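You operate a simulated robot arm through the tools that you are given. There is no shell and no other tool. Be economical: measure what you need, move in short steps, check, and stop when the job is done.

You are at the controls of a simulated robot arm. One attempt, no reset.

## Task
Put things in order on the side bench. At the end: the white filter with the green ring stands where the white filter block (marked "10") stood; the teal cell (marked "20 Ah") stands on top of the white smoke detector; the yellow cell (marked "31 C") from the side bench stands on top of the brown carton (marked "PLUGS"); the basket with the blue grip stands where the white filter with the green ring stood; the white filter block from the side bench stands where the yellow cell stood; whatever was shut is shut again. Leave all else as you found it, and nothing knocked over.

It is judged by the outcome, as a careful person would: the job done as asked, and still so three seconds after it is handed in. It fails if anything else is knocked over, pushed out of place, dropped, spilled or broken.

## Robot
A 7-joint arm with a two-finger parallel gripper, fixed in place. Base frame: the origin is at the foot of the arm, x ahead of it, y to its left, z up; the work surface is at about z = 0.88. Units: m, degrees, N and s.
With the tool pointing down near the work surface it reaches from about 0.3 to 0.7 m from the base axis. Its first joint turns from -66.0 to 66.0 degrees. Payload 1.57 kg.
The tool frame sits at the grasp point between the pads (the TCP): z along the fingers, y along the line on which they close. The tips reach 0.03 m beyond it. The gripper opens to 0.11 m. The fingers are 0.024 m wide and 0.012 m thick; the gripper's body (0.048 by 0.112 m) begins 0.078 m behind the TCP.
Orientation is that of the tool frame in the base frame, as a unit quaternion [x, y, z, w]. With the fingers straight down and closing along the base's y, the tool's x points along the base's -x, its y along +y and its z along -z.

## Interface
- The arm moves only by the tool arm_command. Its argument "series" is a list of rows, each a list of 6 numbers: the shift along the tool's x, y, z in m, then the turn, a rotation vector about the tool's x, y, z in degrees. In form: [[dx, dy, dz, ax, ay, az], ...]. A call has 1 to 12 rows; each row is the pose to reach, as a shift and turn from the pose commanded when the call began, along the tool's axes at that moment. "grip" is the opening, from 0 (shut) to 1 (fully open), set as the call begins (left out, the last holds). Rows are played at 5 a second. More than 0.05 m and 8.6 degrees between two rows, or a gripper value outside its range, and nothing of the call is played. Where a pose cannot be reached the arm comes as near as it can. A force on the tool above 40 N (or 10 N above the force at the start of the call, whichever is more), or a blocked arm, ends the call early, and 0.2 s more pass. The fingers move at their own pace (about 0.108 m/s each) and stop on an object; they squeeze with about 31 N. The grip force told is the motor's: it shows also when the fingers shut on nothing. Time passes only in rows, and 0.2 s behind the last, so rows that repeat a pose let the fingers close. It gives the time, the measured TCP pose, the force on the tool (base axes), the opening and the grip force at its end, in the units of the frame above (readings bear some noise).
- Cameras (640 x 400 px; columns grow to the right, rows downward): "scene" is fixed at [0.1735, -0.4002, 1.4014]; the picture's right is [0.69, -0.72, 0.00], its down [-0.44, -0.42, -0.80] and it looks along [0.58, 0.55, -0.61] (base axes); focal length 265 px, centre (320, 200). "wrist" rides on the gripper at [0.07, 0.016, -0.141] in the tool frame; the picture's right is [-0.23, 0.97, 0.00], its down [-0.86, -0.20, -0.48] and it looks along [-0.47, -0.11, 0.88] (tool axes); focal length 222 px, centre (320, 200). There is no depth. A picture from a camera that has moved, and an enlarged one, comes with that camera's place and axes in the base frame and with its lens.
- snapshot(camera): a new picture of that camera. The clock stands still meanwhile.
- inspect(camera, box): a new picture of the part [left, top, right, bottom] of that camera's present view, enlarged. The clock stands still meanwhile.
- job_done(): hands the job in; it is judged then, once.

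Go step by step. Nothing tells you positions but the pictures and the camera data: compare them with the known pose of the tool, close in by small moves and look again before you grip or let go. The budget is 120 turns and 84 pictures, counting those below and the enlarged ones. Unless the task says otherwise, let go and move clear before handing in, and close with one line.

The tools are called as name(argument=value, ...) on one line, values as JSON. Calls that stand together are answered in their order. arm_command: Moves the arm, as the interface text tells. Its arguments: {"type":"object","properties":{"series":{"type":"array","items":{"type":"array","items":{"type":"number"}}},"grip":{"type":"number"}},"required":["series"]} The other tools are called the same way: snapshot (camera) takes a picture; inspect (camera, box) takes an enlarged picture of a part of a camera's view; job_done () hands the job in.

At the start:

```text
t: 0.0
eef_pos: [0.3229, -0.1923, 1.2192]
tool_rot: [-0.001, 1.0, 0.0, 0.001]
contact_force: [0.0, -0.1, 0.0]
width: 0.11
grasp_force: 0.0
```

scene: 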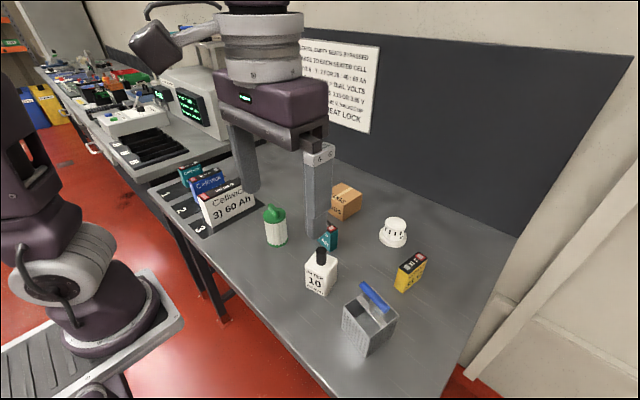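
wrist: 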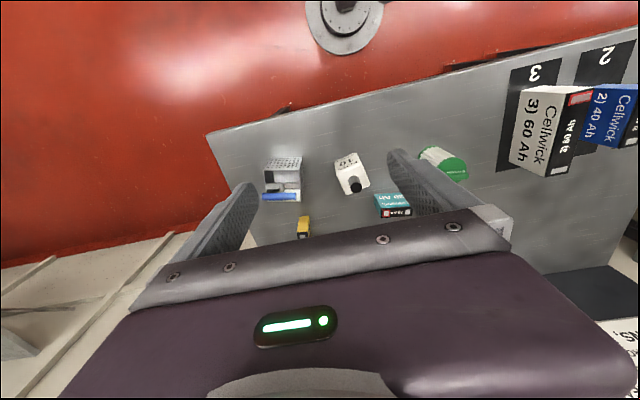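

I see the bench with the two filters, teal and yellow cells, carton, detector and basket. I'll enlarge the views to measure them.

inspect(camera="scene", box=[240, 170, 450, 370])

inspect(camera="wrist", box=[200, 120, 520, 260])

inspect(camera="scene", box=[30, 40, 260, 240])

```text
2.00 times, centred on (345, 270) of scene
camera zoom: at [0.1735, -0.4002, 1.4014], right [0.69, -0.72, 0.0], down [-0.44, -0.42, -0.8], along [0.58, 0.55, -0.61], focal length 531 px, centre (270, 60)
```

zoom: 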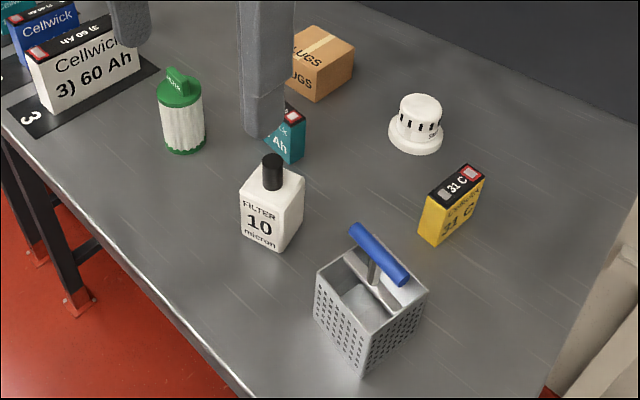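

```text
2.00 times, centred on (360, 190) of wrist
camera zoom: at [0.2532, -0.1752, 1.3604], right [0.23, 0.97, 0.0], down [0.86, -0.2, 0.48], along [0.47, -0.11, -0.88], focal length 444 px, centre (240, 220)
```

zoom: 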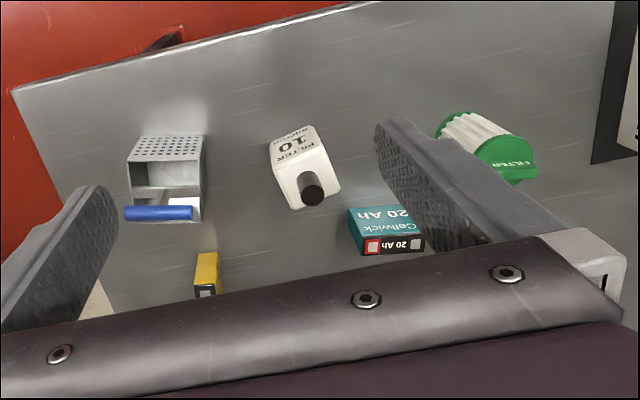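

```text
2.00 times, centred on (145, 140) of scene
camera zoom: at [0.1735, -0.4002, 1.4014], right [0.69, -0.72, 0.0], down [-0.44, -0.42, -0.8], along [0.58, 0.55, -0.61], focal length 531 px, centre (670, 320)
```

zoom: 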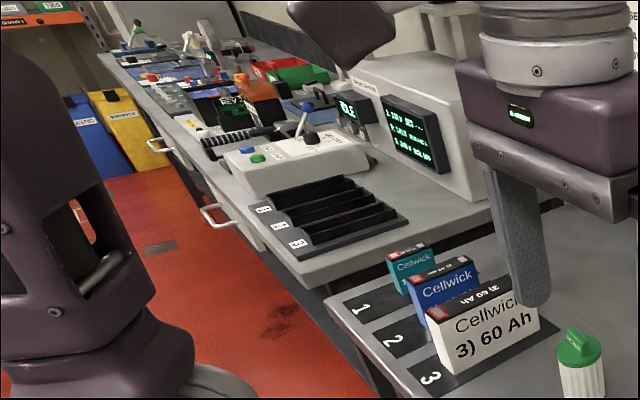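

Fingers hide part of the teal cell and carton. I move the arm to the left, high up, for a clear view.

arm_command(series=[[0, 0.05, 0, 0, 0, 0], [0, 0.1, 0, 0, 0, 0], [0, 0.15, 0, 0, 0, 0], [0, 0.2, 0, 0, 0, 0], [0, 0.25, 0, 0, 0, 0], [0, 0.3, 0, 0, 0, 0], [0, 0.3, 0, 0, 0, 0]])

inspect(camera="scene", box=[310, 170, 450, 260])

inspect(camera="scene", box=[290, 230, 450, 370])

snapshot(camera="wrist")

```text
t: 1.6
eef_pos: [0.3225, 0.1076, 1.2175]
tool_rot: [-0.001, 1.0, 0.0, 0.0]
contact_force: [-0.2, -0.8, 0.1]
width: 0.11
grasp_force: 0.2
```

```text
4.44 times, centred on (380, 215) of scene
camera zoom: at [0.1735, -0.4001, 1.4014], right [0.69, -0.72, 0.0], down [-0.44, -0.42, -0.8], along [0.58, 0.55, -0.61], focal length 1179 px, centre (53, 133)
```

zoom: 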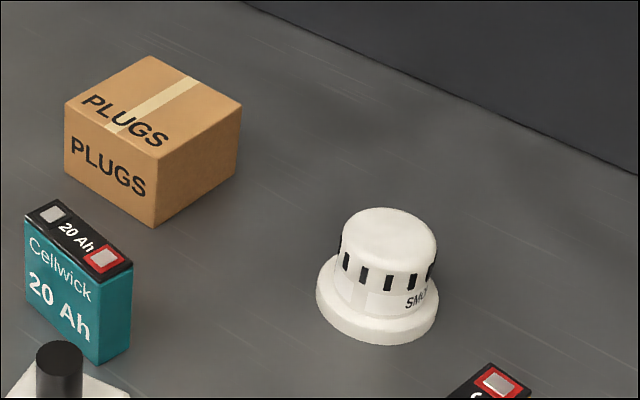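

```text
2.86 times, centred on (370, 300) of scene
camera zoom: at [0.1735, -0.4001, 1.4014], right [0.69, -0.72, 0.0], down [-0.44, -0.42, -0.8], along [0.58, 0.55, -0.61], focal length 758 px, centre (177, -86)
```

zoom: 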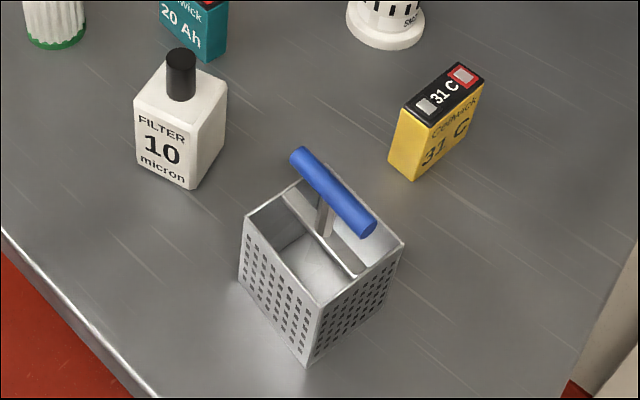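

```text
76 pictures are left
camera wrist: at [0.2515, 0.1231, 1.3577], right [0.23, 0.97, 0.0], down [0.86, -0.2, 0.48], along [0.47, -0.11, -0.88], focal length 222 px, centre (320, 200)
```

wrist: 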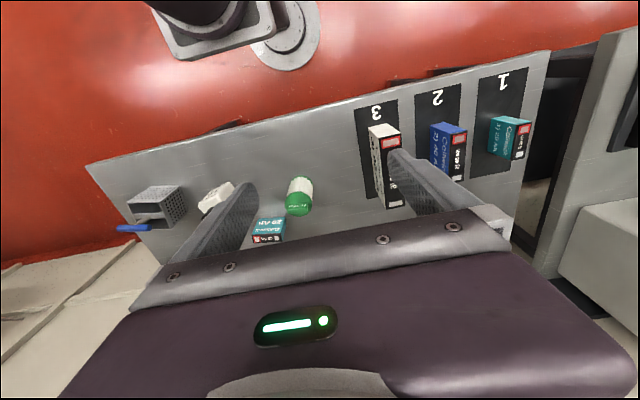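

Positions worked out (approx.): teal cell (0.543,-0.067), detector (0.688,-0.19), carton (0.68,-0.01), yellow (0.585,-0.285), block (0.44,-0.153), basket (0.43,-0.285), green filter (0.46,0.04). I go above the teal cell first and look with the wrist camera.

arm_command(series=[[-0.0315, -0.025, 0.0225, 0, 0, 0], [-0.063, -0.05, 0.045, 0, 0, 0], [-0.0945, -0.075, 0.0675, 0, 0, 0], [-0.126, -0.1, 0.09, 0, 0, 0], [-0.1575, -0.125, 0.1125, 0, 0, 0], [-0.189, -0.15, 0.135, 0, 0, 0], [-0.2205, -0.1746, 0.1575, 0, 0, 0], [-0.2205, -0.1746, 0.1575, 0, 0, 0]])

snapshot(camera="wrist")

```text
t: 3.4
eef_pos: [0.5427, -0.0692, 1.0637]
tool_rot: [0.0, 1.0, 0.0, 0.001]
contact_force: [-0.2, 0.4, 0.7]
width: 0.11
grasp_force: 0.0
```

```text
75 pictures are left
camera wrist: at [0.4732, -0.0533, 1.2036], right [0.23, 0.97, 0.0], down [0.86, -0.2, 0.48], along [0.47, -0.11, -0.88], focal length 222 px, centre (320, 200)
```

wrist: 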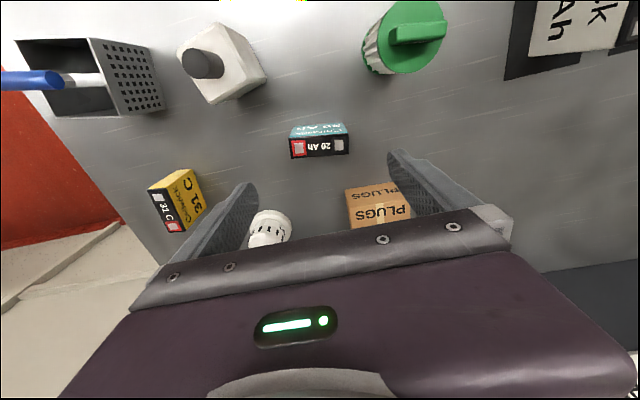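

The view agrees with my estimates (cell centred under the tool, yawed ~6°). I turn 6°, descend to grip height, and look before closing.

arm_command(series=[[0.0015, 0, 0.035, 0, 0, 6], [0.0015, 0, 0.07, 0, 0, 6], [0.0015, 0, 0.105, 0, 0, 6], [0.0015, 0, 0.138, 0, 0, 6], [0.0015, 0, 0.138, 0, 0, 6]])

snapshot(camera="wrist")

```text
t: 4.6
eef_pos: [0.5405, -0.0688, 0.9231]
tool_rot: [0.052, 0.999, 0.0, 0.0]
contact_force: [0.7, 0.7, 0.1]
width: 0.11
grasp_force: 0.1
```

```text
74 pictures are left
camera wrist: at [0.4725, -0.0453, 1.0632], right [0.33, 0.94, 0.0], down [0.83, -0.29, 0.48], along [0.45, -0.16, -0.88], focal length 222 px, centre (320, 200)
```

wrist: 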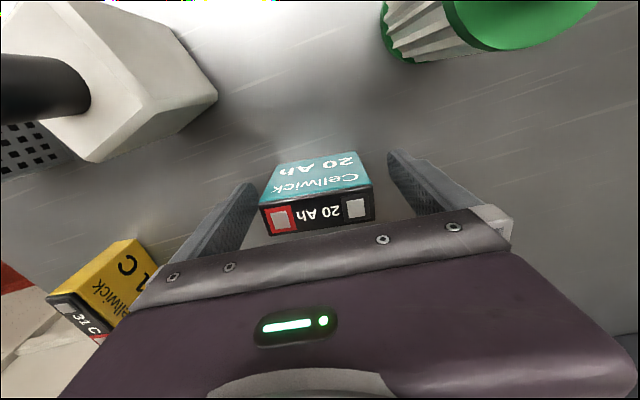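

The cell sits between the fingers. Closing the grip, then a small lift.

arm_command(series=[[0, 0, 0, 0, 0, 0], [0, 0, 0, 0, 0, 0], [0, 0, 0, 0, 0, 0], [0, 0, -0.02, 0, 0, 0], [0, 0, -0.06, 0, 0, 0], [0, 0, -0.1, 0, 0, 0]], grip=0)

snapshot(camera="wrist")

snapshot(camera="scene")

```text
t: 6.0
eef_pos: [0.5407, -0.0669, 1.0263]
tool_rot: [0.052, 0.999, 0.0, 0.0]
contact_force: [0.3, -0.7, -2.2]
width: 0.0706
grasp_force: 31.2
```

```text
73 pictures are left
camera wrist: at [0.4716, -0.0442, 1.1668], right [0.33, 0.94, 0.0], down [0.83, -0.29, 0.48], along [0.45, -0.16, -0.88], focal length 222 px, centre (320, 200)
```

wrist: 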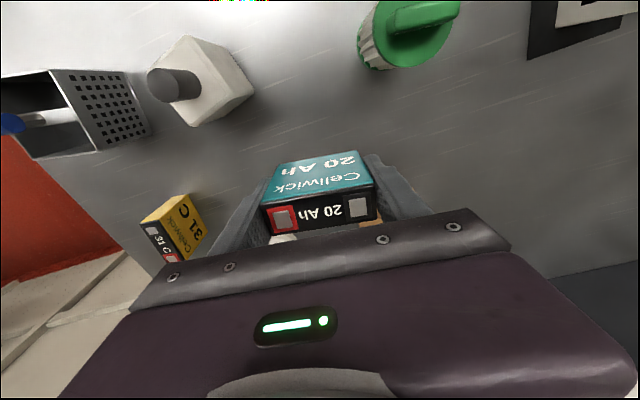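

```text
72 pictures are left
```

scene: 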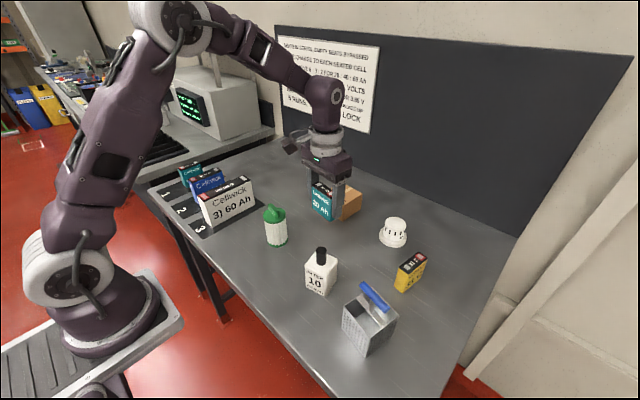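

Teal cell is held (0.0706 m wide). I take a close look at the detector and carton for precise centres.

inspect(camera="scene", box=[370, 205, 418, 255])

inspect(camera="scene", box=[390, 240, 438, 300])

```text
8.00 times, centred on (394, 230) of scene
camera zoom: at [0.1735, -0.4002, 1.4014], right [0.69, -0.72, 0.0], down [-0.44, -0.42, -0.8], along [0.58, 0.55, -0.61], focal length 2123 px, centre (-272, -40)
```

zoom: 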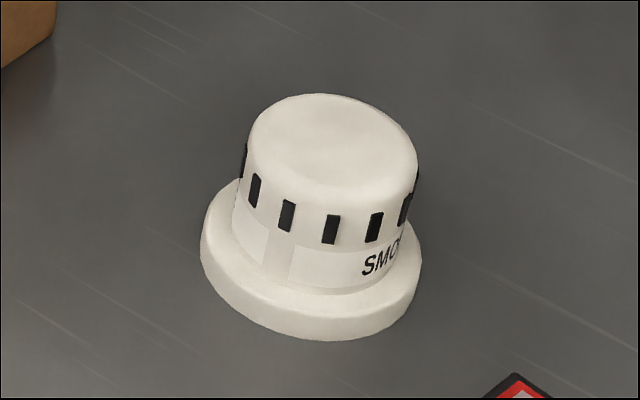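

```text
6.67 times, centred on (414, 270) of scene
camera zoom: at [0.1735, -0.4002, 1.4014], right [0.69, -0.72, 0.0], down [-0.44, -0.42, -0.8], along [0.58, 0.55, -0.61], focal length 1769 px, centre (-307, -267)
```

zoom: 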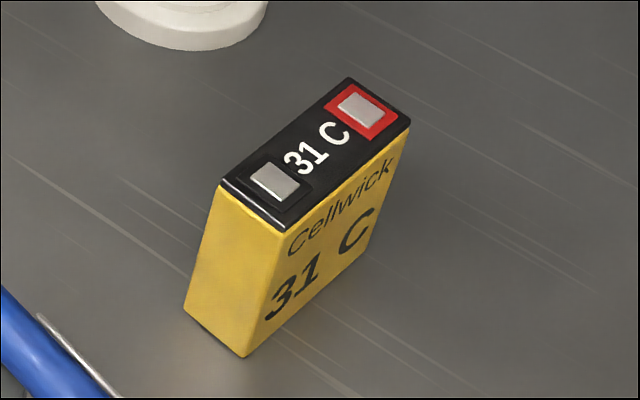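

Detector centre about (0.680,-0.190), top at about z=0.941. I carry the cell level to above it and check from the scene camera.

arm_command(series=[[-0.03, -0.021, 0, 0, 0, 0], [-0.061, -0.043, 0, 0, 0, 0], [-0.0914, -0.0644, 0, 0, 0, 0], [-0.122, -0.0858, 0, 0, 0, 0], [-0.1523, -0.1073, 0, 0, 0, 0], [-0.1523, -0.1073, 0.01, 0, 0, 0], [-0.1523, -0.1073, 0.01, 0, 0, 0]])

inspect(camera="scene", box=[360, 180, 440, 250])

snapshot(camera="wrist")

```text
t: 7.6
eef_pos: [0.6512, -0.1779, 1.0172]
tool_rot: [0.052, 0.999, 0.0, -0.001]
contact_force: [0.4, 0.6, -3.0]
width: 0.0706
grasp_force: 30.7
out of reach, approached as far as the arm can: row 5, 6, 7
```

```text
5.71 times, centred on (400, 215) of scene
camera zoom: at [0.1735, -0.4002, 1.4014], right [0.69, -0.72, 0.0], down [-0.44, -0.42, -0.8], along [0.58, 0.55, -0.61], focal length 1516 px, centre (-137, 114)
```

zoom: 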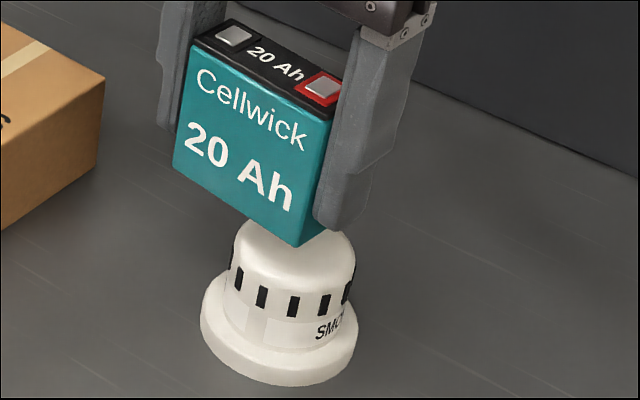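

```text
68 pictures are left
camera wrist: at [0.5822, -0.1539, 1.1585], right [0.33, 0.95, 0.0], down [0.83, -0.29, 0.48], along [0.45, -0.16, -0.88], focal length 222 px, centre (320, 200)
```

wrist: 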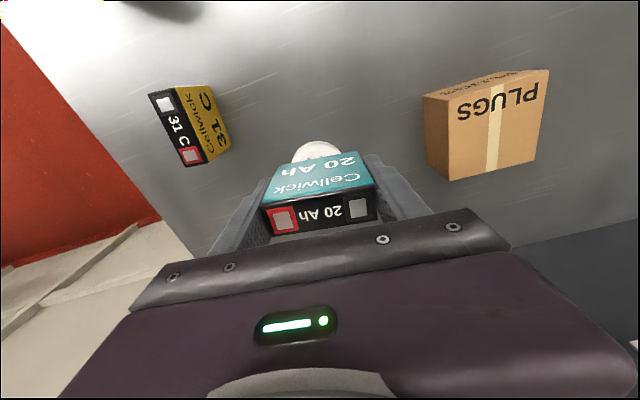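

At this height the upright tool stops short (0.651,-0.178) of the detector. I'll set the cell back down on its old spot and regrip it with the tool tilted outward about the closing axis, which gives more reach.

arm_command(series=[[0.03, 0.021, -0.01, 0, 0, 0], [0.061, 0.043, -0.01, 0, 0, 0], [0.0914, 0.0644, -0.01, 0, 0, 0], [0.122, 0.0858, -0.01, 0, 0, 0], [0.1523, 0.1073, -0.01, 0, 0, 0], [0.1523, 0.1073, -0.01, 0, 0, 0]])

```text
t: 9.0
eef_pos: [0.5107, -0.052, 1.0282]
tool_rot: [0.052, 0.999, -0.001, 0.0]
contact_force: [-1.1, 0.5, -3.2]
width: 0.0706
grasp_force: 31.5
```

Now back over the old spot and down until just on the table.

arm_command(series=[[-0.032, -0.0122, 0, 0, 0, 0], [-0.032, -0.0122, 0.04, 0, 0, 0], [-0.032, -0.0122, 0.08, 0, 0, 0], [-0.032, -0.0122, 0.095, 0, 0, 0], [-0.032, -0.0122, 0.1035, 0, 0, 0], [-0.032, -0.0122, 0.1035, 0, 0, 0]])

inspect(camera="scene", box=[290, 190, 370, 260])

```text
t: 10.4
eef_pos: [0.5395, -0.0662, 0.9239]
tool_rot: [0.052, 0.999, -0.001, 0.001]
contact_force: [0.0, 0.3, -2.3]
width: 0.0702
grasp_force: 31.3
```

```text
5.71 times, centred on (330, 225) of scene
camera zoom: at [0.1735, -0.4002, 1.4014], right [0.69, -0.72, 0.0], down [-0.44, -0.42, -0.8], along [0.58, 0.55, -0.61], focal length 1516 px, centre (263, 57)
```

zoom: 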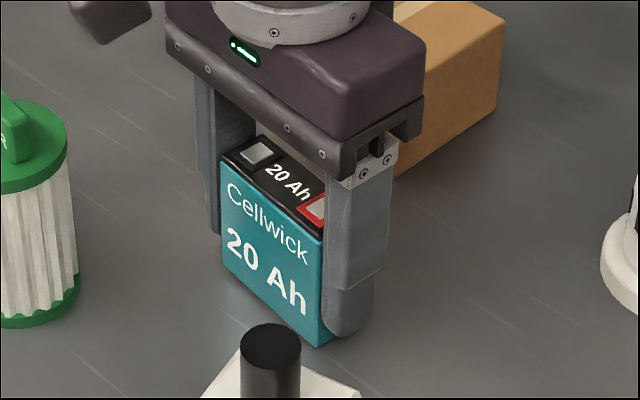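

It rests about 1 mm above the table. Open, tilt 17° in place, and regrip.

arm_command(series=[[0, 0, 0.0005, 0, 0, 0], [0, 0, 0.0005, 0, 0, 0], [0, 0, 0, 0, -4, 0], [0, 0, 0, 0, -8, 0], [0, 0, 0, 0, -12, 0], [0, 0, 0, 0, -17, 0], [0, 0, 0, 0, -17, 0]], grip=0.9)

inspect(camera="scene", box=[290, 190, 370, 260])

```text
t: 12.0
eef_pos: [0.5404, -0.0669, 0.9246]
tool_rot: [0.052, 0.988, -0.007, 0.148]
contact_force: [-0.3, 0.1, 0.3]
width: 0.099
grasp_force: 0.1
```

```text
5.71 times, centred on (330, 225) of scene
camera zoom: at [0.1735, -0.4002, 1.4014], right [0.69, -0.72, 0.0], down [-0.44, -0.42, -0.8], along [0.58, 0.55, -0.61], focal length 1516 px, centre (263, 57)
```

zoom: 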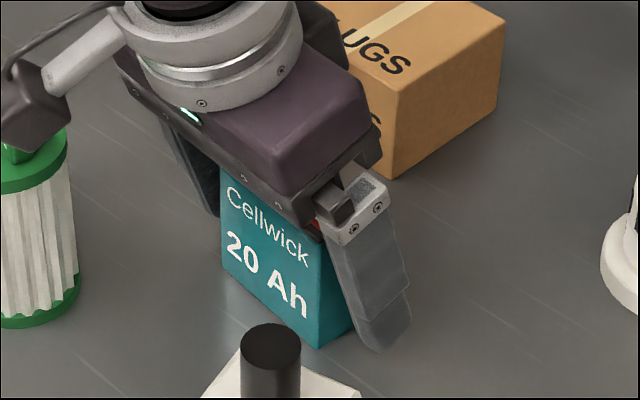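

Tilted and clear of everything. Close on the cell and lift straight up.

arm_command(series=[[0, 0, 0, 0, 0, 0], [0, 0, 0, 0, 0, 0], [0, 0, 0, 0, 0, 0], [-0.00585, 0, -0.0191, 0, 0, 0], [-0.0175, 0, -0.0574, 0, 0, 0], [-0.02924, 0, -0.0956, 0, 0, 0], [-0.02924, 0, -0.0956, 0, 0, 0]], grip=0)

inspect(camera="scene", box=[260, 160, 380, 260])

```text
t: 13.6
eef_pos: [0.5379, -0.065, 1.0265]
tool_rot: [0.051, 0.988, -0.008, 0.148]
contact_force: [0.4, 0.2, -2.4]
width: 0.0695
grasp_force: 31.2
```

```text
4.00 times, centred on (320, 210) of scene
camera zoom: at [0.1735, -0.4002, 1.4014], right [0.69, -0.72, 0.0], down [-0.44, -0.42, -0.8], along [0.58, 0.55, -0.61], focal length 1061 px, centre (320, 160)
```

zoom: 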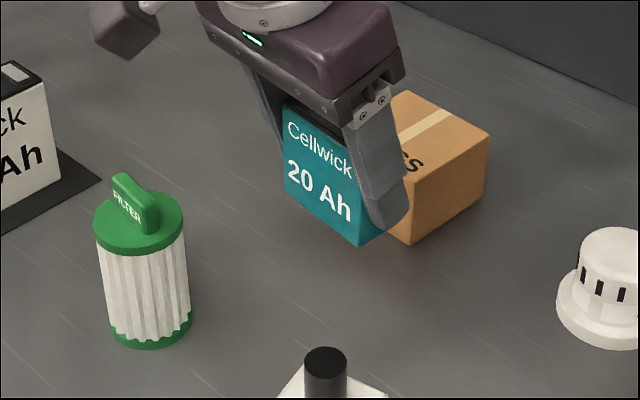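

Cell is upright in the tilted grip. Carry it level to the detector.

arm_command(series=[[-0.0295, -0.0218, 0.009, 0, 0, 0], [-0.059, -0.0436, 0.018, 0, 0, 0], [-0.0886, -0.0654, 0.0271, 0, 0, 0], [-0.1181, -0.0872, 0.0361, 0, 0, 0], [-0.1476, -0.109, 0.0451, 0, 0, 0], [-0.1476, -0.109, 0.0451, 0, 0, 0]])

inspect(camera="scene", box=[360, 180, 440, 250])

snapshot(camera="wrist")

```text
t: 15.0
eef_pos: [0.6827, -0.1922, 1.0236]
tool_rot: [0.051, 0.988, -0.008, 0.147]
contact_force: [0.4, 1.1, -3.1]
width: 0.07
grasp_force: 31.1
```

```text
5.71 times, centred on (400, 215) of scene
camera zoom: at [0.1735, -0.4002, 1.4014], right [0.69, -0.72, 0.0], down [-0.44, -0.42, -0.8], along [0.58, 0.55, -0.61], focal length 1516 px, centre (-137, 114)
```

zoom: 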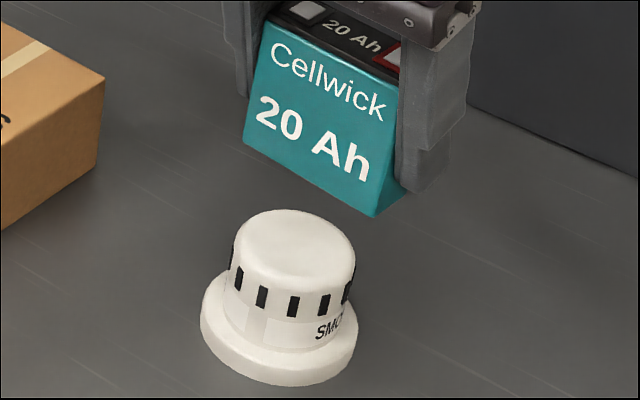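

```text
63 pictures are left
camera wrist: at [0.5761, -0.1646, 1.1376], right [0.32, 0.95, 0.07], down [0.65, -0.27, 0.71], along [0.69, -0.18, -0.7], focal length 222 px, centre (320, 200)
```

wrist: 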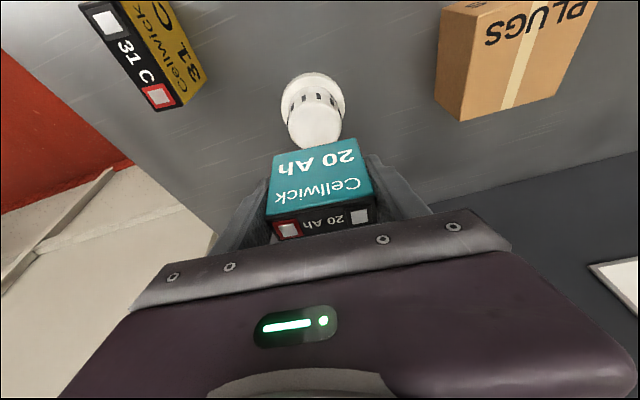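

The cell is ~1 cm too far forward over the detector (0.677,-0.189). Correct, lower 3 cm, and look.

arm_command(series=[[0.0095, -0.002, -0.0029, 0, 0, 0], [0.0139, -0.002, 0.0115, 0, 0, 0], [0.0182, -0.002, 0.0258, 0, 0, 0], [0.0182, -0.002, 0.0258, 0, 0, 0]])

inspect(camera="scene", box=[360, 190, 440, 250])

inspect(camera="wrist", box=[240, 60, 400, 260])

```text
t: 16.0
eef_pos: [0.6737, -0.1929, 0.9903]
tool_rot: [0.052, 0.988, -0.008, 0.148]
contact_force: [0.6, -0.4, -3.4]
width: 0.0698
grasp_force: 31.1
```

```text
6.67 times, centred on (400, 220) of scene
camera zoom: at [0.1736, -0.4002, 1.4014], right [0.69, -0.72, 0.0], down [-0.44, -0.42, -0.8], along [0.58, 0.55, -0.61], focal length 1769 px, centre (-213, 67)
```

zoom: 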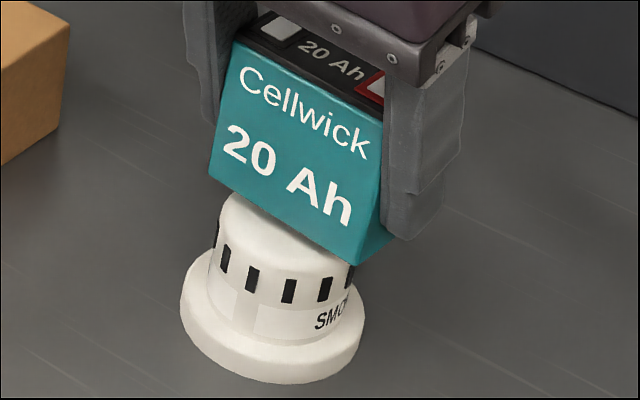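

```text
2.00 times, centred on (320, 160) of wrist
camera zoom: at [0.567, -0.1661, 1.1057], right [0.32, 0.95, 0.07], down [0.65, -0.27, 0.71], along [0.69, -0.18, -0.7], focal length 444 px, centre (320, 280)
```

zoom: 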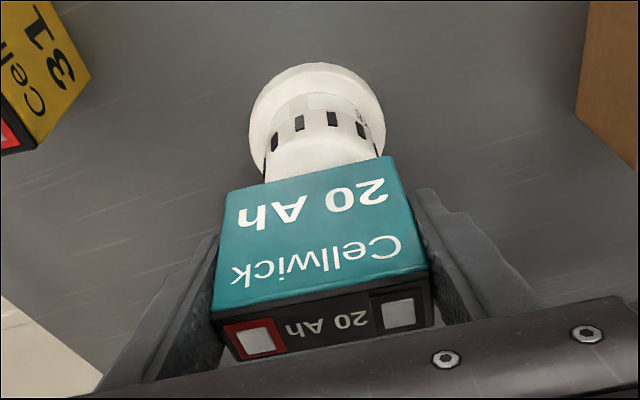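

A small correction (−3, +4.5 mm) centres it; then I lower a few mm toward contact.

arm_command(series=[[0.0033, 0.0042, -0.001, 0, 0, 0], [0.0045, 0.0042, 0.0028, 0, 0, 0], [0.0045, 0.0042, 0.0028, 0, 0, 0]])

inspect(camera="scene", box=[370, 205, 420, 245])

```text
t: 16.8
eef_pos: [0.6702, -0.1883, 0.9889]
tool_rot: [0.052, 0.988, -0.008, 0.148]
contact_force: [0.0, -1.1, -2.8]
width: 0.0698
grasp_force: 30.9
```

```text
10.00 times, centred on (395, 225) of scene
camera zoom: at [0.1736, -0.4002, 1.4014], right [0.69, -0.72, 0.0], down [-0.44, -0.42, -0.8], along [0.58, 0.55, -0.61], focal length 2653 px, centre (-430, -50)
```

zoom: 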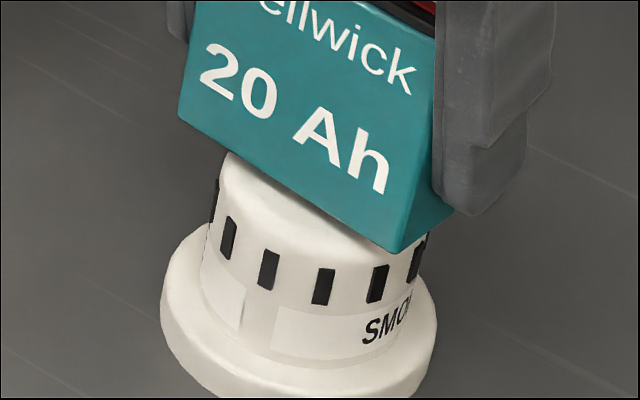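

Well centred, with about 4–5 mm to go. Lower in 1 mm steps watching force.

arm_command(series=[[0.0003, 0, 0.001, 0, 0, 0], [0.0006, 0, 0.0019, 0, 0, 0], [0.0009, 0, 0.0029, 0, 0, 0], [0.0009, 0, 0.0029, 0, 0, 0]])

arm_command(series=[[0.0003, 0, 0.001, 0, 0, 0], [0.0003, 0, 0.001, 0, 0, 0]])

arm_command(series=[[0.0003, 0, 0.001, 0, 0, 0], [0.0003, 0, 0.001, 0, 0, 0]])

inspect(camera="scene", box=[370, 205, 420, 245])

```text
t: 17.8
eef_pos: [0.6714, -0.1886, 0.9872]
tool_rot: [0.051, 0.988, -0.008, 0.148]
contact_force: [0.2, 1.0, -2.4]
width: 0.0699
grasp_force: 30.6
```

```text
t: 18.4
eef_pos: [0.6709, -0.1867, 0.9843]
tool_rot: [0.052, 0.988, -0.008, 0.148]
contact_force: [-0.6, -0.1, -3.5]
width: 0.0696
grasp_force: 30.8
```

```text
t: 19.0
eef_pos: [0.6713, -0.1884, 0.9843]
tool_rot: [0.052, 0.988, -0.007, 0.147]
contact_force: [0.5, -0.6, -3.5]
width: 0.0697
grasp_force: 31.7
```

```text
10.00 times, centred on (395, 225) of scene
camera zoom: at [0.1736, -0.4002, 1.4014], right [0.69, -0.72, 0.0], down [-0.44, -0.42, -0.8], along [0.58, 0.55, -0.61], focal length 2653 px, centre (-430, -50)
```

zoom: 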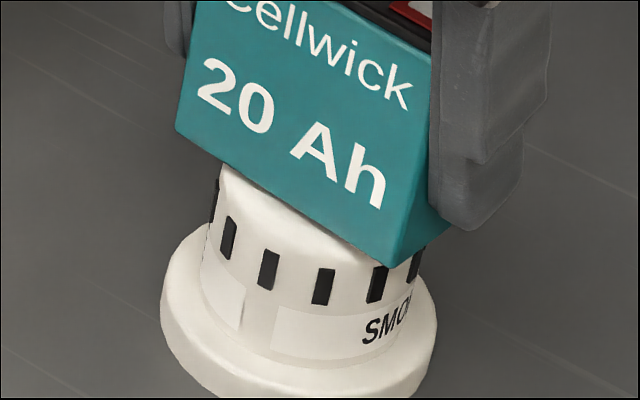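

Visually almost touching but the force shows no contact. Continue down in 1 mm steps.

arm_command(series=[[0.0003, 0, 0.001, 0, 0, 0], [0.0003, 0, 0.001, 0, 0, 0]])

arm_command(series=[[0.0003, 0, 0.001, 0, 0, 0], [0.0003, 0, 0.001, 0, 0, 0]])

arm_command(series=[[0.0003, 0, 0.001, 0, 0, 0], [0.0003, 0, 0.001, 0, 0, 0]])

inspect(camera="scene", box=[370, 205, 420, 245])

```text
t: 19.6
eef_pos: [0.6713, -0.1887, 0.9822]
tool_rot: [0.051, 0.988, -0.007, 0.148]
contact_force: [-0.4, -0.8, -2.0]
width: 0.0699
grasp_force: 31.1
```

```text
t: 20.2
eef_pos: [0.6707, -0.1887, 0.983]
tool_rot: [0.052, 0.988, -0.008, 0.148]
contact_force: [0.5, -1.0, -3.2]
width: 0.0698
grasp_force: 30.6
```

```text
t: 20.8
eef_pos: [0.6714, -0.1879, 0.9815]
tool_rot: [0.052, 0.988, -0.008, 0.148]
contact_force: [-0.3, 0.5, -3.3]
width: 0.07
grasp_force: 31.1
```

```text
10.00 times, centred on (395, 225) of scene
camera zoom: at [0.1736, -0.4002, 1.4014], right [0.69, -0.72, 0.0], down [-0.44, -0.42, -0.8], along [0.58, 0.55, -0.61], focal length 2653 px, centre (-430, -50)
```

zoom: 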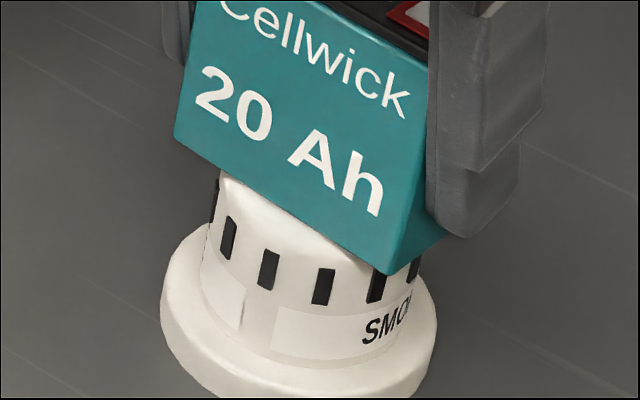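

Still in free air; I nudge 3 mm forward and keep lowering by small steps.

arm_command(series=[[-0.00285, 0, 0.0009, 0, 0, 0], [-0.0026, 0, 0.0019, 0, 0, 0], [-0.0026, 0, 0.0019, 0, 0, 0]])

arm_command(series=[[0.0003, 0, 0.001, 0, 0, 0], [0.0003, 0, 0.001, 0, 0, 0]])

arm_command(series=[[0.0003, 0, 0.001, 0, 0, 0], [0.0003, 0, 0.001, 0, 0, 0]])

arm_command(series=[[0.0003, 0, 0.001, 0, 0, 0], [0.0003, 0, 0.001, 0, 0, 0]])

inspect(camera="scene", box=[370, 205, 420, 245])

```text
t: 21.6
eef_pos: [0.6737, -0.1873, 0.9803]
tool_rot: [0.051, 0.988, -0.008, 0.148]
contact_force: [-1.1, 2.7, 5.4]
width: 0.0696
grasp_force: 31.0
```

```text
t: 22.2
eef_pos: [0.673, -0.1882, 0.9801]
tool_rot: [0.051, 0.987, -0.008, 0.149]
contact_force: [1.3, 3.8, 18.1]
width: 0.0696
grasp_force: 30.6
```

```text
t: 22.8
eef_pos: [0.6738, -0.189, 0.979]
tool_rot: [0.05, 0.987, -0.007, 0.15]
contact_force: [1.0, 5.7, 30.1]
width: 0.0698
grasp_force: 30.7
```

```text
t: 23.4
eef_pos: [0.6731, -0.1883, 0.9773]
tool_rot: [0.051, 0.987, -0.008, 0.149]
contact_force: [6.4, 5.0, 27.7]
width: 0.0701
grasp_force: 31.1
```

```text
10.00 times, centred on (395, 225) of scene
camera zoom: at [0.1731, -0.3999, 1.4016], right [0.69, -0.72, 0.0], down [-0.44, -0.42, -0.8], along [0.58, 0.55, -0.61], focal length 2653 px, centre (-430, -50)
```

zoom: 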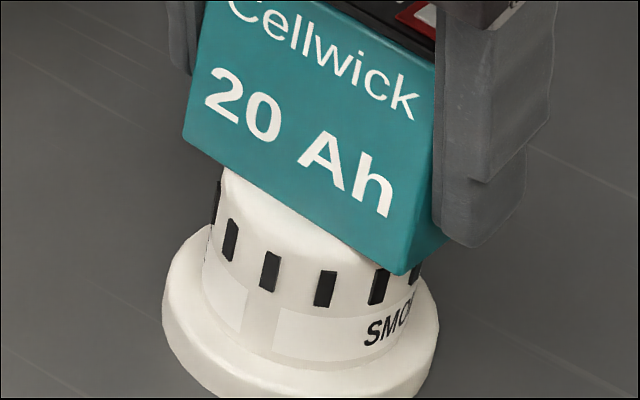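

Contact made, pressed ~28 N; I back off 2.5 mm to unload before releasing.

arm_command(series=[[-0.0007, 0, -0.0024, 0, 0, 0], [-0.0007, 0, -0.0024, 0, 0, 0]])

```text
t: 24.0
eef_pos: [0.6704, -0.1886, 0.9777]
tool_rot: [0.052, 0.988, -0.007, 0.144]
contact_force: [0.4, -1.9, 3.3]
width: 0.0697
grasp_force: 30.9
```

Force is near zero. Open gently and look.

arm_command(series=[[0, 0, 0, 0, 0, 0], [0, 0, 0, 0, 0, 0], [0, 0, 0, 0, 0, 0]], grip=0.9)

inspect(camera="scene", box=[360, 180, 440, 250])

```text
t: 24.8
eef_pos: [0.672, -0.1897, 0.9792]
tool_rot: [0.052, 0.988, -0.008, 0.147]
contact_force: [-0.5, -0.1, -0.5]
width: 0.0989
grasp_force: 0.1
```

```text
5.71 times, centred on (400, 215) of scene
camera zoom: at [0.1735, -0.4002, 1.4014], right [0.69, -0.72, 0.0], down [-0.44, -0.42, -0.8], along [0.58, 0.55, -0.61], focal length 1516 px, centre (-137, 114)
```

zoom: 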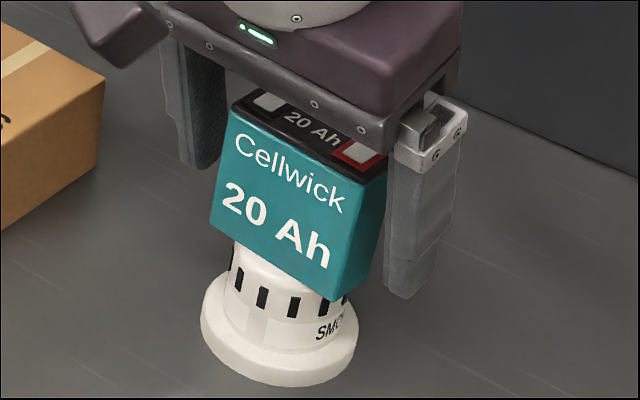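

The teal cell stands on the detector. I back out along the tool axis.

arm_command(series=[[0, 0, -0.03, 0, 0, 0], [0, 0, -0.07, 0, 0, 0], [0, 0, -0.11, 0, 0, 0], [0, 0, -0.15, 0, 0, 0], [0, 0, -0.15, 0, 7, 0], [0, 0, -0.15, 0, 7, 0]])

snapshot(camera="scene")

snapshot(camera="wrist")

```text
t: 26.2
eef_pos: [0.6272, -0.184, 1.1244]
tool_rot: [0.052, 0.995, -0.004, 0.086]
contact_force: [-0.5, -0.2, 0.5]
width: 0.099
grasp_force: 0.2
```

```text
55 pictures are left
```

scene: 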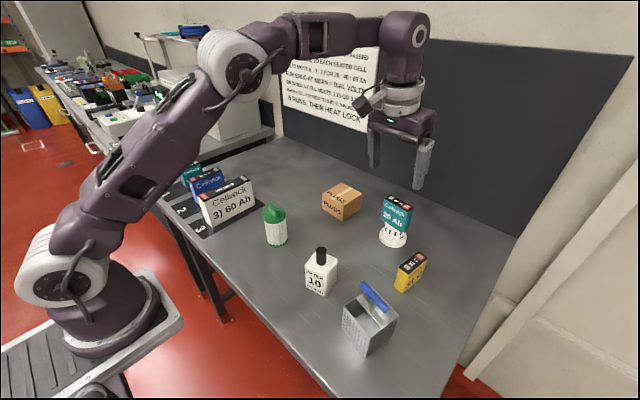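

```text
54 pictures are left
camera wrist: at [0.5362, -0.1575, 1.2508], right [0.32, 0.95, 0.04], down [0.73, -0.28, 0.62], along [0.6, -0.17, -0.78], focal length 222 px, centre (320, 200)
```

wrist: 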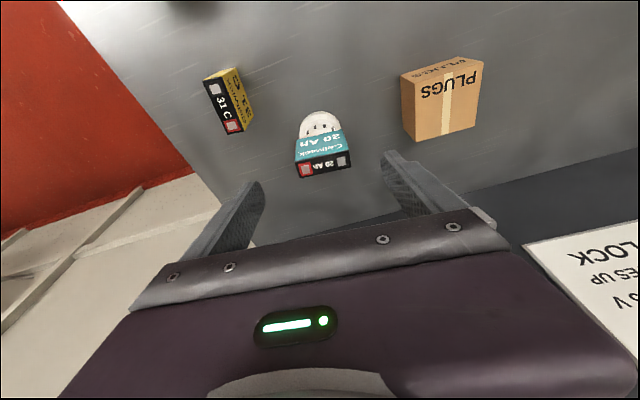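

Teal is fine on the detector. Yellow centre ≈(0.580,-0.289), carton centre ≈(0.682,-0.008). Move above the yellow cell with the fingers partly closed.

arm_command(series=[[0.0161, -0.0364, 0.0224, 0, 0, 1], [0.0322, -0.0729, 0.0447, 0, 0, 2], [0.0483, -0.1093, 0.0671, 0, 0, 2], [0.0483, -0.1093, 0.0671, 0, 0, 2]], grip=0.65)

inspect(camera="wrist", box=[200, 80, 440, 240])

```text
t: 27.2
eef_pos: [0.5775, -0.2899, 1.0478]
tool_rot: [0.07, 0.994, -0.003, 0.087]
contact_force: [-0.3, -0.4, 0.0]
width: 0.0716
grasp_force: 0.0
```

```text
2.50 times, centred on (320, 160) of wrist
camera zoom: at [0.4874, -0.263, 1.174], right [0.36, 0.93, 0.05], down [0.72, -0.31, 0.62], along [0.59, -0.19, -0.78], focal length 555 px, centre (320, 300)
```

zoom: 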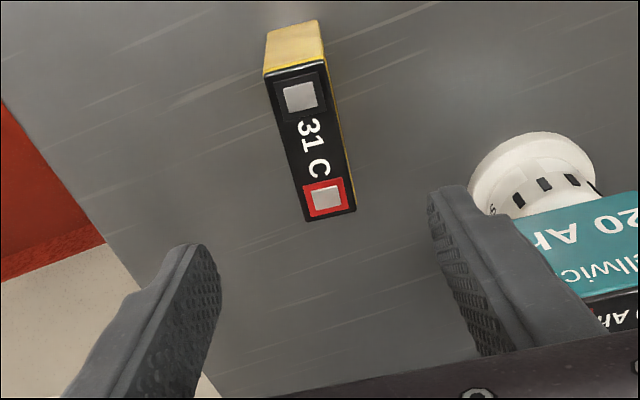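

Aligned over the yellow cell. Descend straight to grip height.

arm_command(series=[[0.0062, 0, 0.0388, 0, 0, 0], [0.0123, 0, 0.0777, 0, 0, 0], [0.0185, 0.0003, 0.1165, 0, 0, 0], [0.0185, 0.0003, 0.1165, 0, 0, 0]])

inspect(camera="scene", box=[360, 210, 470, 310])

```text
t: 28.2
eef_pos: [0.5841, -0.2904, 0.9323]
tool_rot: [0.069, 0.994, -0.004, 0.087]
contact_force: [-0.7, 0.5, 0.3]
width: 0.0716
grasp_force: 0.1
```

```text
4.00 times, centred on (415, 260) of scene
camera zoom: at [0.1735, -0.4002, 1.4014], right [0.69, -0.72, 0.0], down [-0.44, -0.42, -0.8], along [0.58, 0.55, -0.61], focal length 1061 px, centre (-60, -40)
```

zoom: 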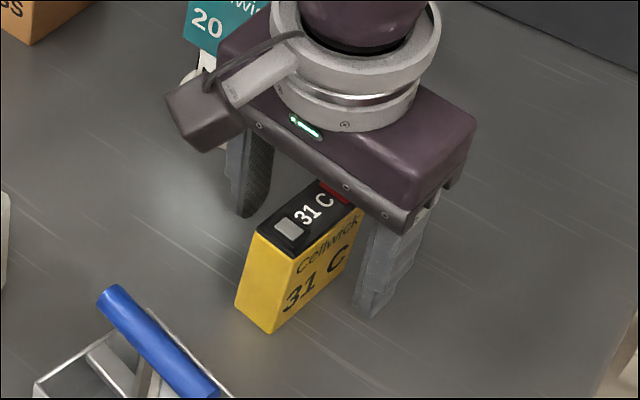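

Fingers straddle the yellow cell. Close and lift.

arm_command(series=[[0, 0, 0, 0, 0, 0], [0, 0, 0, 0, 0, 0], [0, 0, 0, 0, 0, 0], [-0.0035, 0, -0.0197, 0, 0, 0], [-0.0104, 0, -0.059, 0, 0, 0], [-0.0174, 0, -0.0985, 0, 0, 0], [-0.0174, 0, -0.0985, 0, 0, 0]], grip=0)

inspect(camera="scene", box=[330, 160, 470, 300])

```text
t: 29.8
eef_pos: [0.5831, -0.2888, 1.0328]
tool_rot: [0.069, 0.994, -0.003, 0.087]
contact_force: [0.2, -1.0, -2.4]
width: 0.0257
grasp_force: 31.7
```

```text
2.86 times, centred on (400, 230) of scene
camera zoom: at [0.1735, -0.4002, 1.4014], right [0.69, -0.72, 0.0], down [-0.44, -0.42, -0.8], along [0.58, 0.55, -0.61], focal length 758 px, centre (91, 114)
```

zoom: 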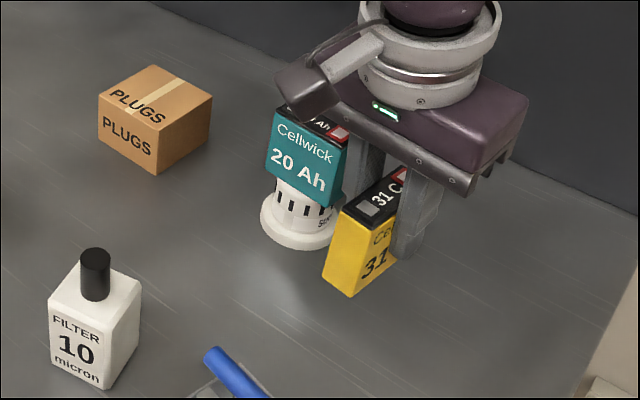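

Held. Raise above the teal cell and carry over to the carton.

arm_command(series=[[-0.0069, 0, -0.0394, 0, 0, 0], [-0.0139, 0, -0.0788, 0, 0, 0], [-0.0184, 0.0476, -0.078, 0, 0, 0], [-0.0229, 0.0952, -0.0772, 0, 0, 0], [-0.0275, 0.1428, -0.0764, 0, 0, 0], [-0.032, 0.1904, -0.0756, 0, 0, 0], [-0.0365, 0.238, -0.0748, 0, 0, 0], [-0.041, 0.2856, -0.074, 0, 0, 0], [-0.041, 0.2856, -0.074, 0, 0, 0]])

snapshot(camera="scene")

```text
t: 31.8
eef_pos: [0.649, -0.01, 1.1148]
tool_rot: [0.069, 0.994, -0.002, 0.088]
contact_force: [0.6, 0.0, -2.3]
width: 0.0256
grasp_force: 30.8
```

```text
50 pictures are left
```

scene: 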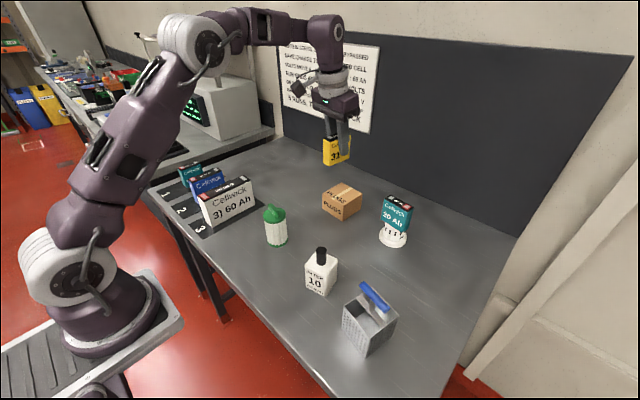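

Now down to about 1 cm above the carton, with a 3.6 cm forward shift.

arm_command(series=[[-0.0296, 0.006, 0.024, 0, 0, 0], [-0.0248, 0.007, 0.06, 0, 0, 0], [-0.0195, 0.007, 0.092, 0, 0, 0], [-0.0148, 0.007, 0.1194, 0, 0, 0], [-0.0148, 0.007, 0.1194, 0, 0, 0]])

inspect(camera="scene", box=[305, 155, 385, 225])

inspect(camera="wrist", box=[200, 60, 440, 260])

```text
t: 33.0
eef_pos: [0.683, -0.0059, 0.9991]
tool_rot: [0.069, 0.994, -0.004, 0.087]
contact_force: [-0.3, -0.3, -3.1]
width: 0.0261
grasp_force: 31.2
```

```text
5.71 times, centred on (345, 190) of scene
camera zoom: at [0.1736, -0.4002, 1.4014], right [0.69, -0.72, 0.0], down [-0.44, -0.42, -0.8], along [0.58, 0.55, -0.61], focal length 1516 px, centre (177, 257)
```

zoom: 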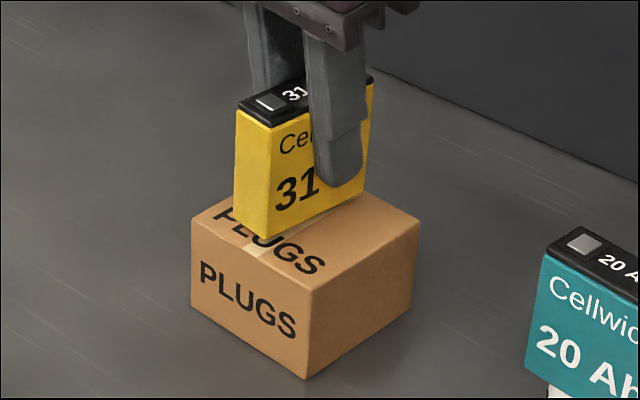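

```text
2.00 times, centred on (320, 160) of wrist
camera zoom: at [0.5933, 0.0221, 1.1251], right [0.36, 0.93, 0.05], down [0.72, -0.31, 0.62], along [0.59, -0.19, -0.78], focal length 444 px, centre (320, 280)
```

zoom: 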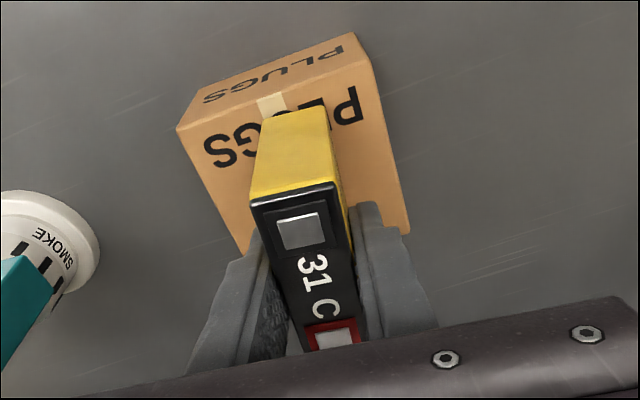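

Centred over the carton. Lower 8 mm, then 1 mm steps to contact.

arm_command(series=[[0.0007, 0, 0.0039, 0, 0, 0], [0.0014, 0, 0.0079, 0, 0, 0], [0.0014, 0, 0.0079, 0, 0, 0]])

arm_command(series=[[0.0002, 0, 0.001, 0, 0, 0], [0.0002, 0, 0.001, 0, 0, 0]])

arm_command(series=[[0.0002, 0, 0.001, 0, 0, 0], [0.0002, 0, 0.001, 0, 0, 0]])

inspect(camera="scene", box=[305, 165, 385, 235])

```text
t: 33.8
eef_pos: [0.685, -0.0066, 0.9926]
tool_rot: [0.069, 0.994, -0.003, 0.09]
contact_force: [-7.5, 5.3, 29.0]
width: 0.0258
grasp_force: 30.9
```

```text
t: 34.4
eef_pos: [0.6852, -0.006, 0.9902]
tool_rot: [0.07, 0.994, -0.003, 0.089]
contact_force: [5.2, 3.4, 29.4]
width: 0.0257
grasp_force: 30.8
```

```text
t: 35.0
eef_pos: [0.6843, -0.0079, 0.9901]
tool_rot: [0.069, 0.994, -0.004, 0.088]
contact_force: [4.9, 2.8, 29.8]
width: 0.026
grasp_force: 31.1
```

```text
5.71 times, centred on (345, 200) of scene
camera zoom: at [0.173, -0.4001, 1.4015], right [0.69, -0.72, 0.0], down [-0.44, -0.42, -0.8], along [0.58, 0.55, -0.61], focal length 1516 px, centre (177, 200)
```

zoom: 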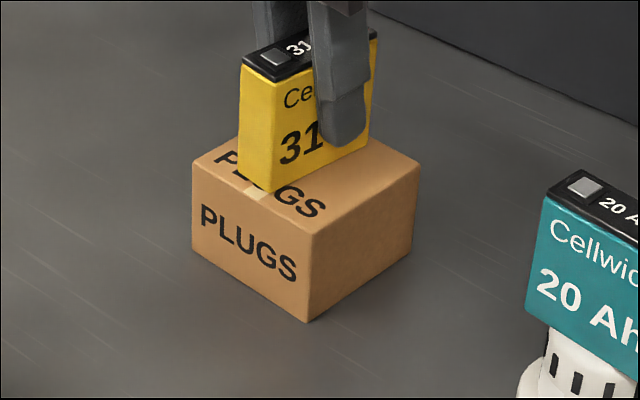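

It rests on the carton with ~30 N of push; back off 1.5 mm, then open.

arm_command(series=[[-0.0003, 0, -0.0015, 0, 0, 0], [-0.0003, 0, -0.0015, 0, 0, 0]])

arm_command(series=[[0, 0, 0, 0, 0, 0], [0, 0, 0, 0, 0, 0], [0, 0, 0, 0, 0, 0]], grip=0.6)

arm_command(series=[[0, 0, -0.03, 0, 0, 0], [0, 0, -0.07, 0, 0, 0], [0, 0, -0.11, 0, 0, 0], [0, 0, -0.14, 0, 0, 0], [0, 0, -0.14, 0, 0, 0]])

snapshot(camera="scene")

```text
t: 35.6
eef_pos: [0.6845, -0.0065, 0.9889]
tool_rot: [0.069, 0.994, -0.003, 0.086]
contact_force: [0.9, 0.9, 17.4]
width: 0.0258
grasp_force: 31.0
```

```text
t: 36.4
eef_pos: [0.6868, -0.0065, 0.9892]
tool_rot: [0.069, 0.994, -0.004, 0.087]
contact_force: [0.1, 0.3, -0.3]
width: 0.066
grasp_force: 0.1
```

```text
t: 37.6
eef_pos: [0.6616, -0.0054, 1.1253]
tool_rot: [0.07, 0.994, -0.003, 0.087]
contact_force: [-0.4, -0.8, -0.5]
width: 0.0663
grasp_force: 0.0
```

```text
46 pictures are left
```

scene: 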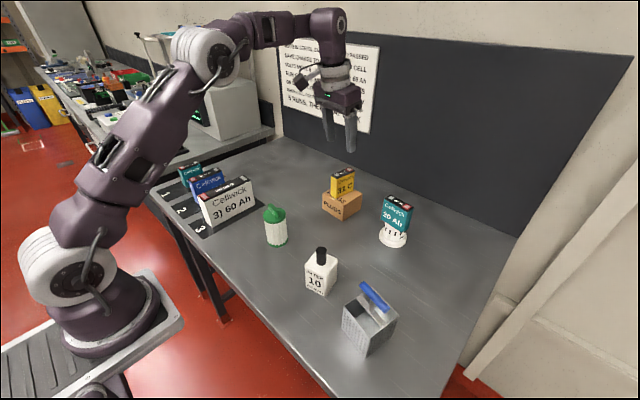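

Yellow stands on the carton. Next the filter block: move above it, upright.

arm_command(series=[[0.0327, -0.029, -0.0058, 0, 3, 0], [0.0654, -0.058, -0.0115, 0, 6, 0], [0.0982, -0.087, -0.0173, 0, 10, 0], [0.1309, -0.116, -0.0231, 0, 10, 0], [0.1636, -0.145, -0.0288, 0, 10, 0], [0.1963, -0.174, -0.0346, 0, 10, 0], [0.1963, -0.174, -0.0346, 0, 10, 0]], grip=1)

inspect(camera="wrist", box=[200, 60, 440, 220])

inspect(camera="scene", box=[290, 235, 350, 305])

```text
t: 39.2
eef_pos: [0.4387, -0.1509, 1.1252]
tool_rot: [0.069, 0.998, 0.003, 0.0]
contact_force: [-0.3, -0.5, -0.3]
width: 0.11
grasp_force: 0.1
```

```text
2.50 times, centred on (320, 140) of wrist
camera zoom: at [0.3719, -0.1269, 1.2655], right [0.36, 0.93, 0.01], down [0.82, -0.32, 0.48], along [0.45, -0.17, -0.88], focal length 555 px, centre (320, 350)
```

zoom: 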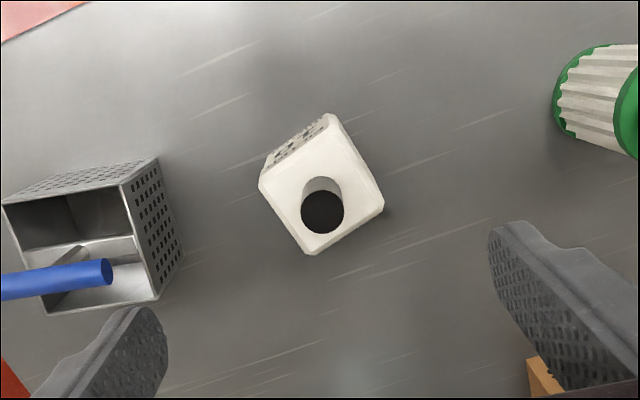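

```text
5.71 times, centred on (320, 270) of scene
camera zoom: at [0.1735, -0.4002, 1.4014], right [0.69, -0.72, 0.0], down [-0.44, -0.42, -0.8], along [0.58, 0.55, -0.61], focal length 1516 px, centre (320, -200)
```

zoom: 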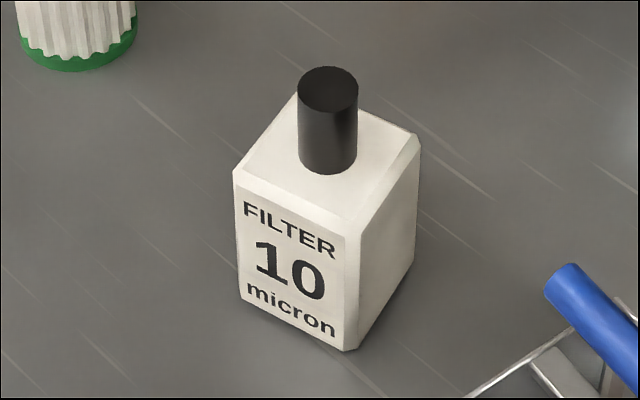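

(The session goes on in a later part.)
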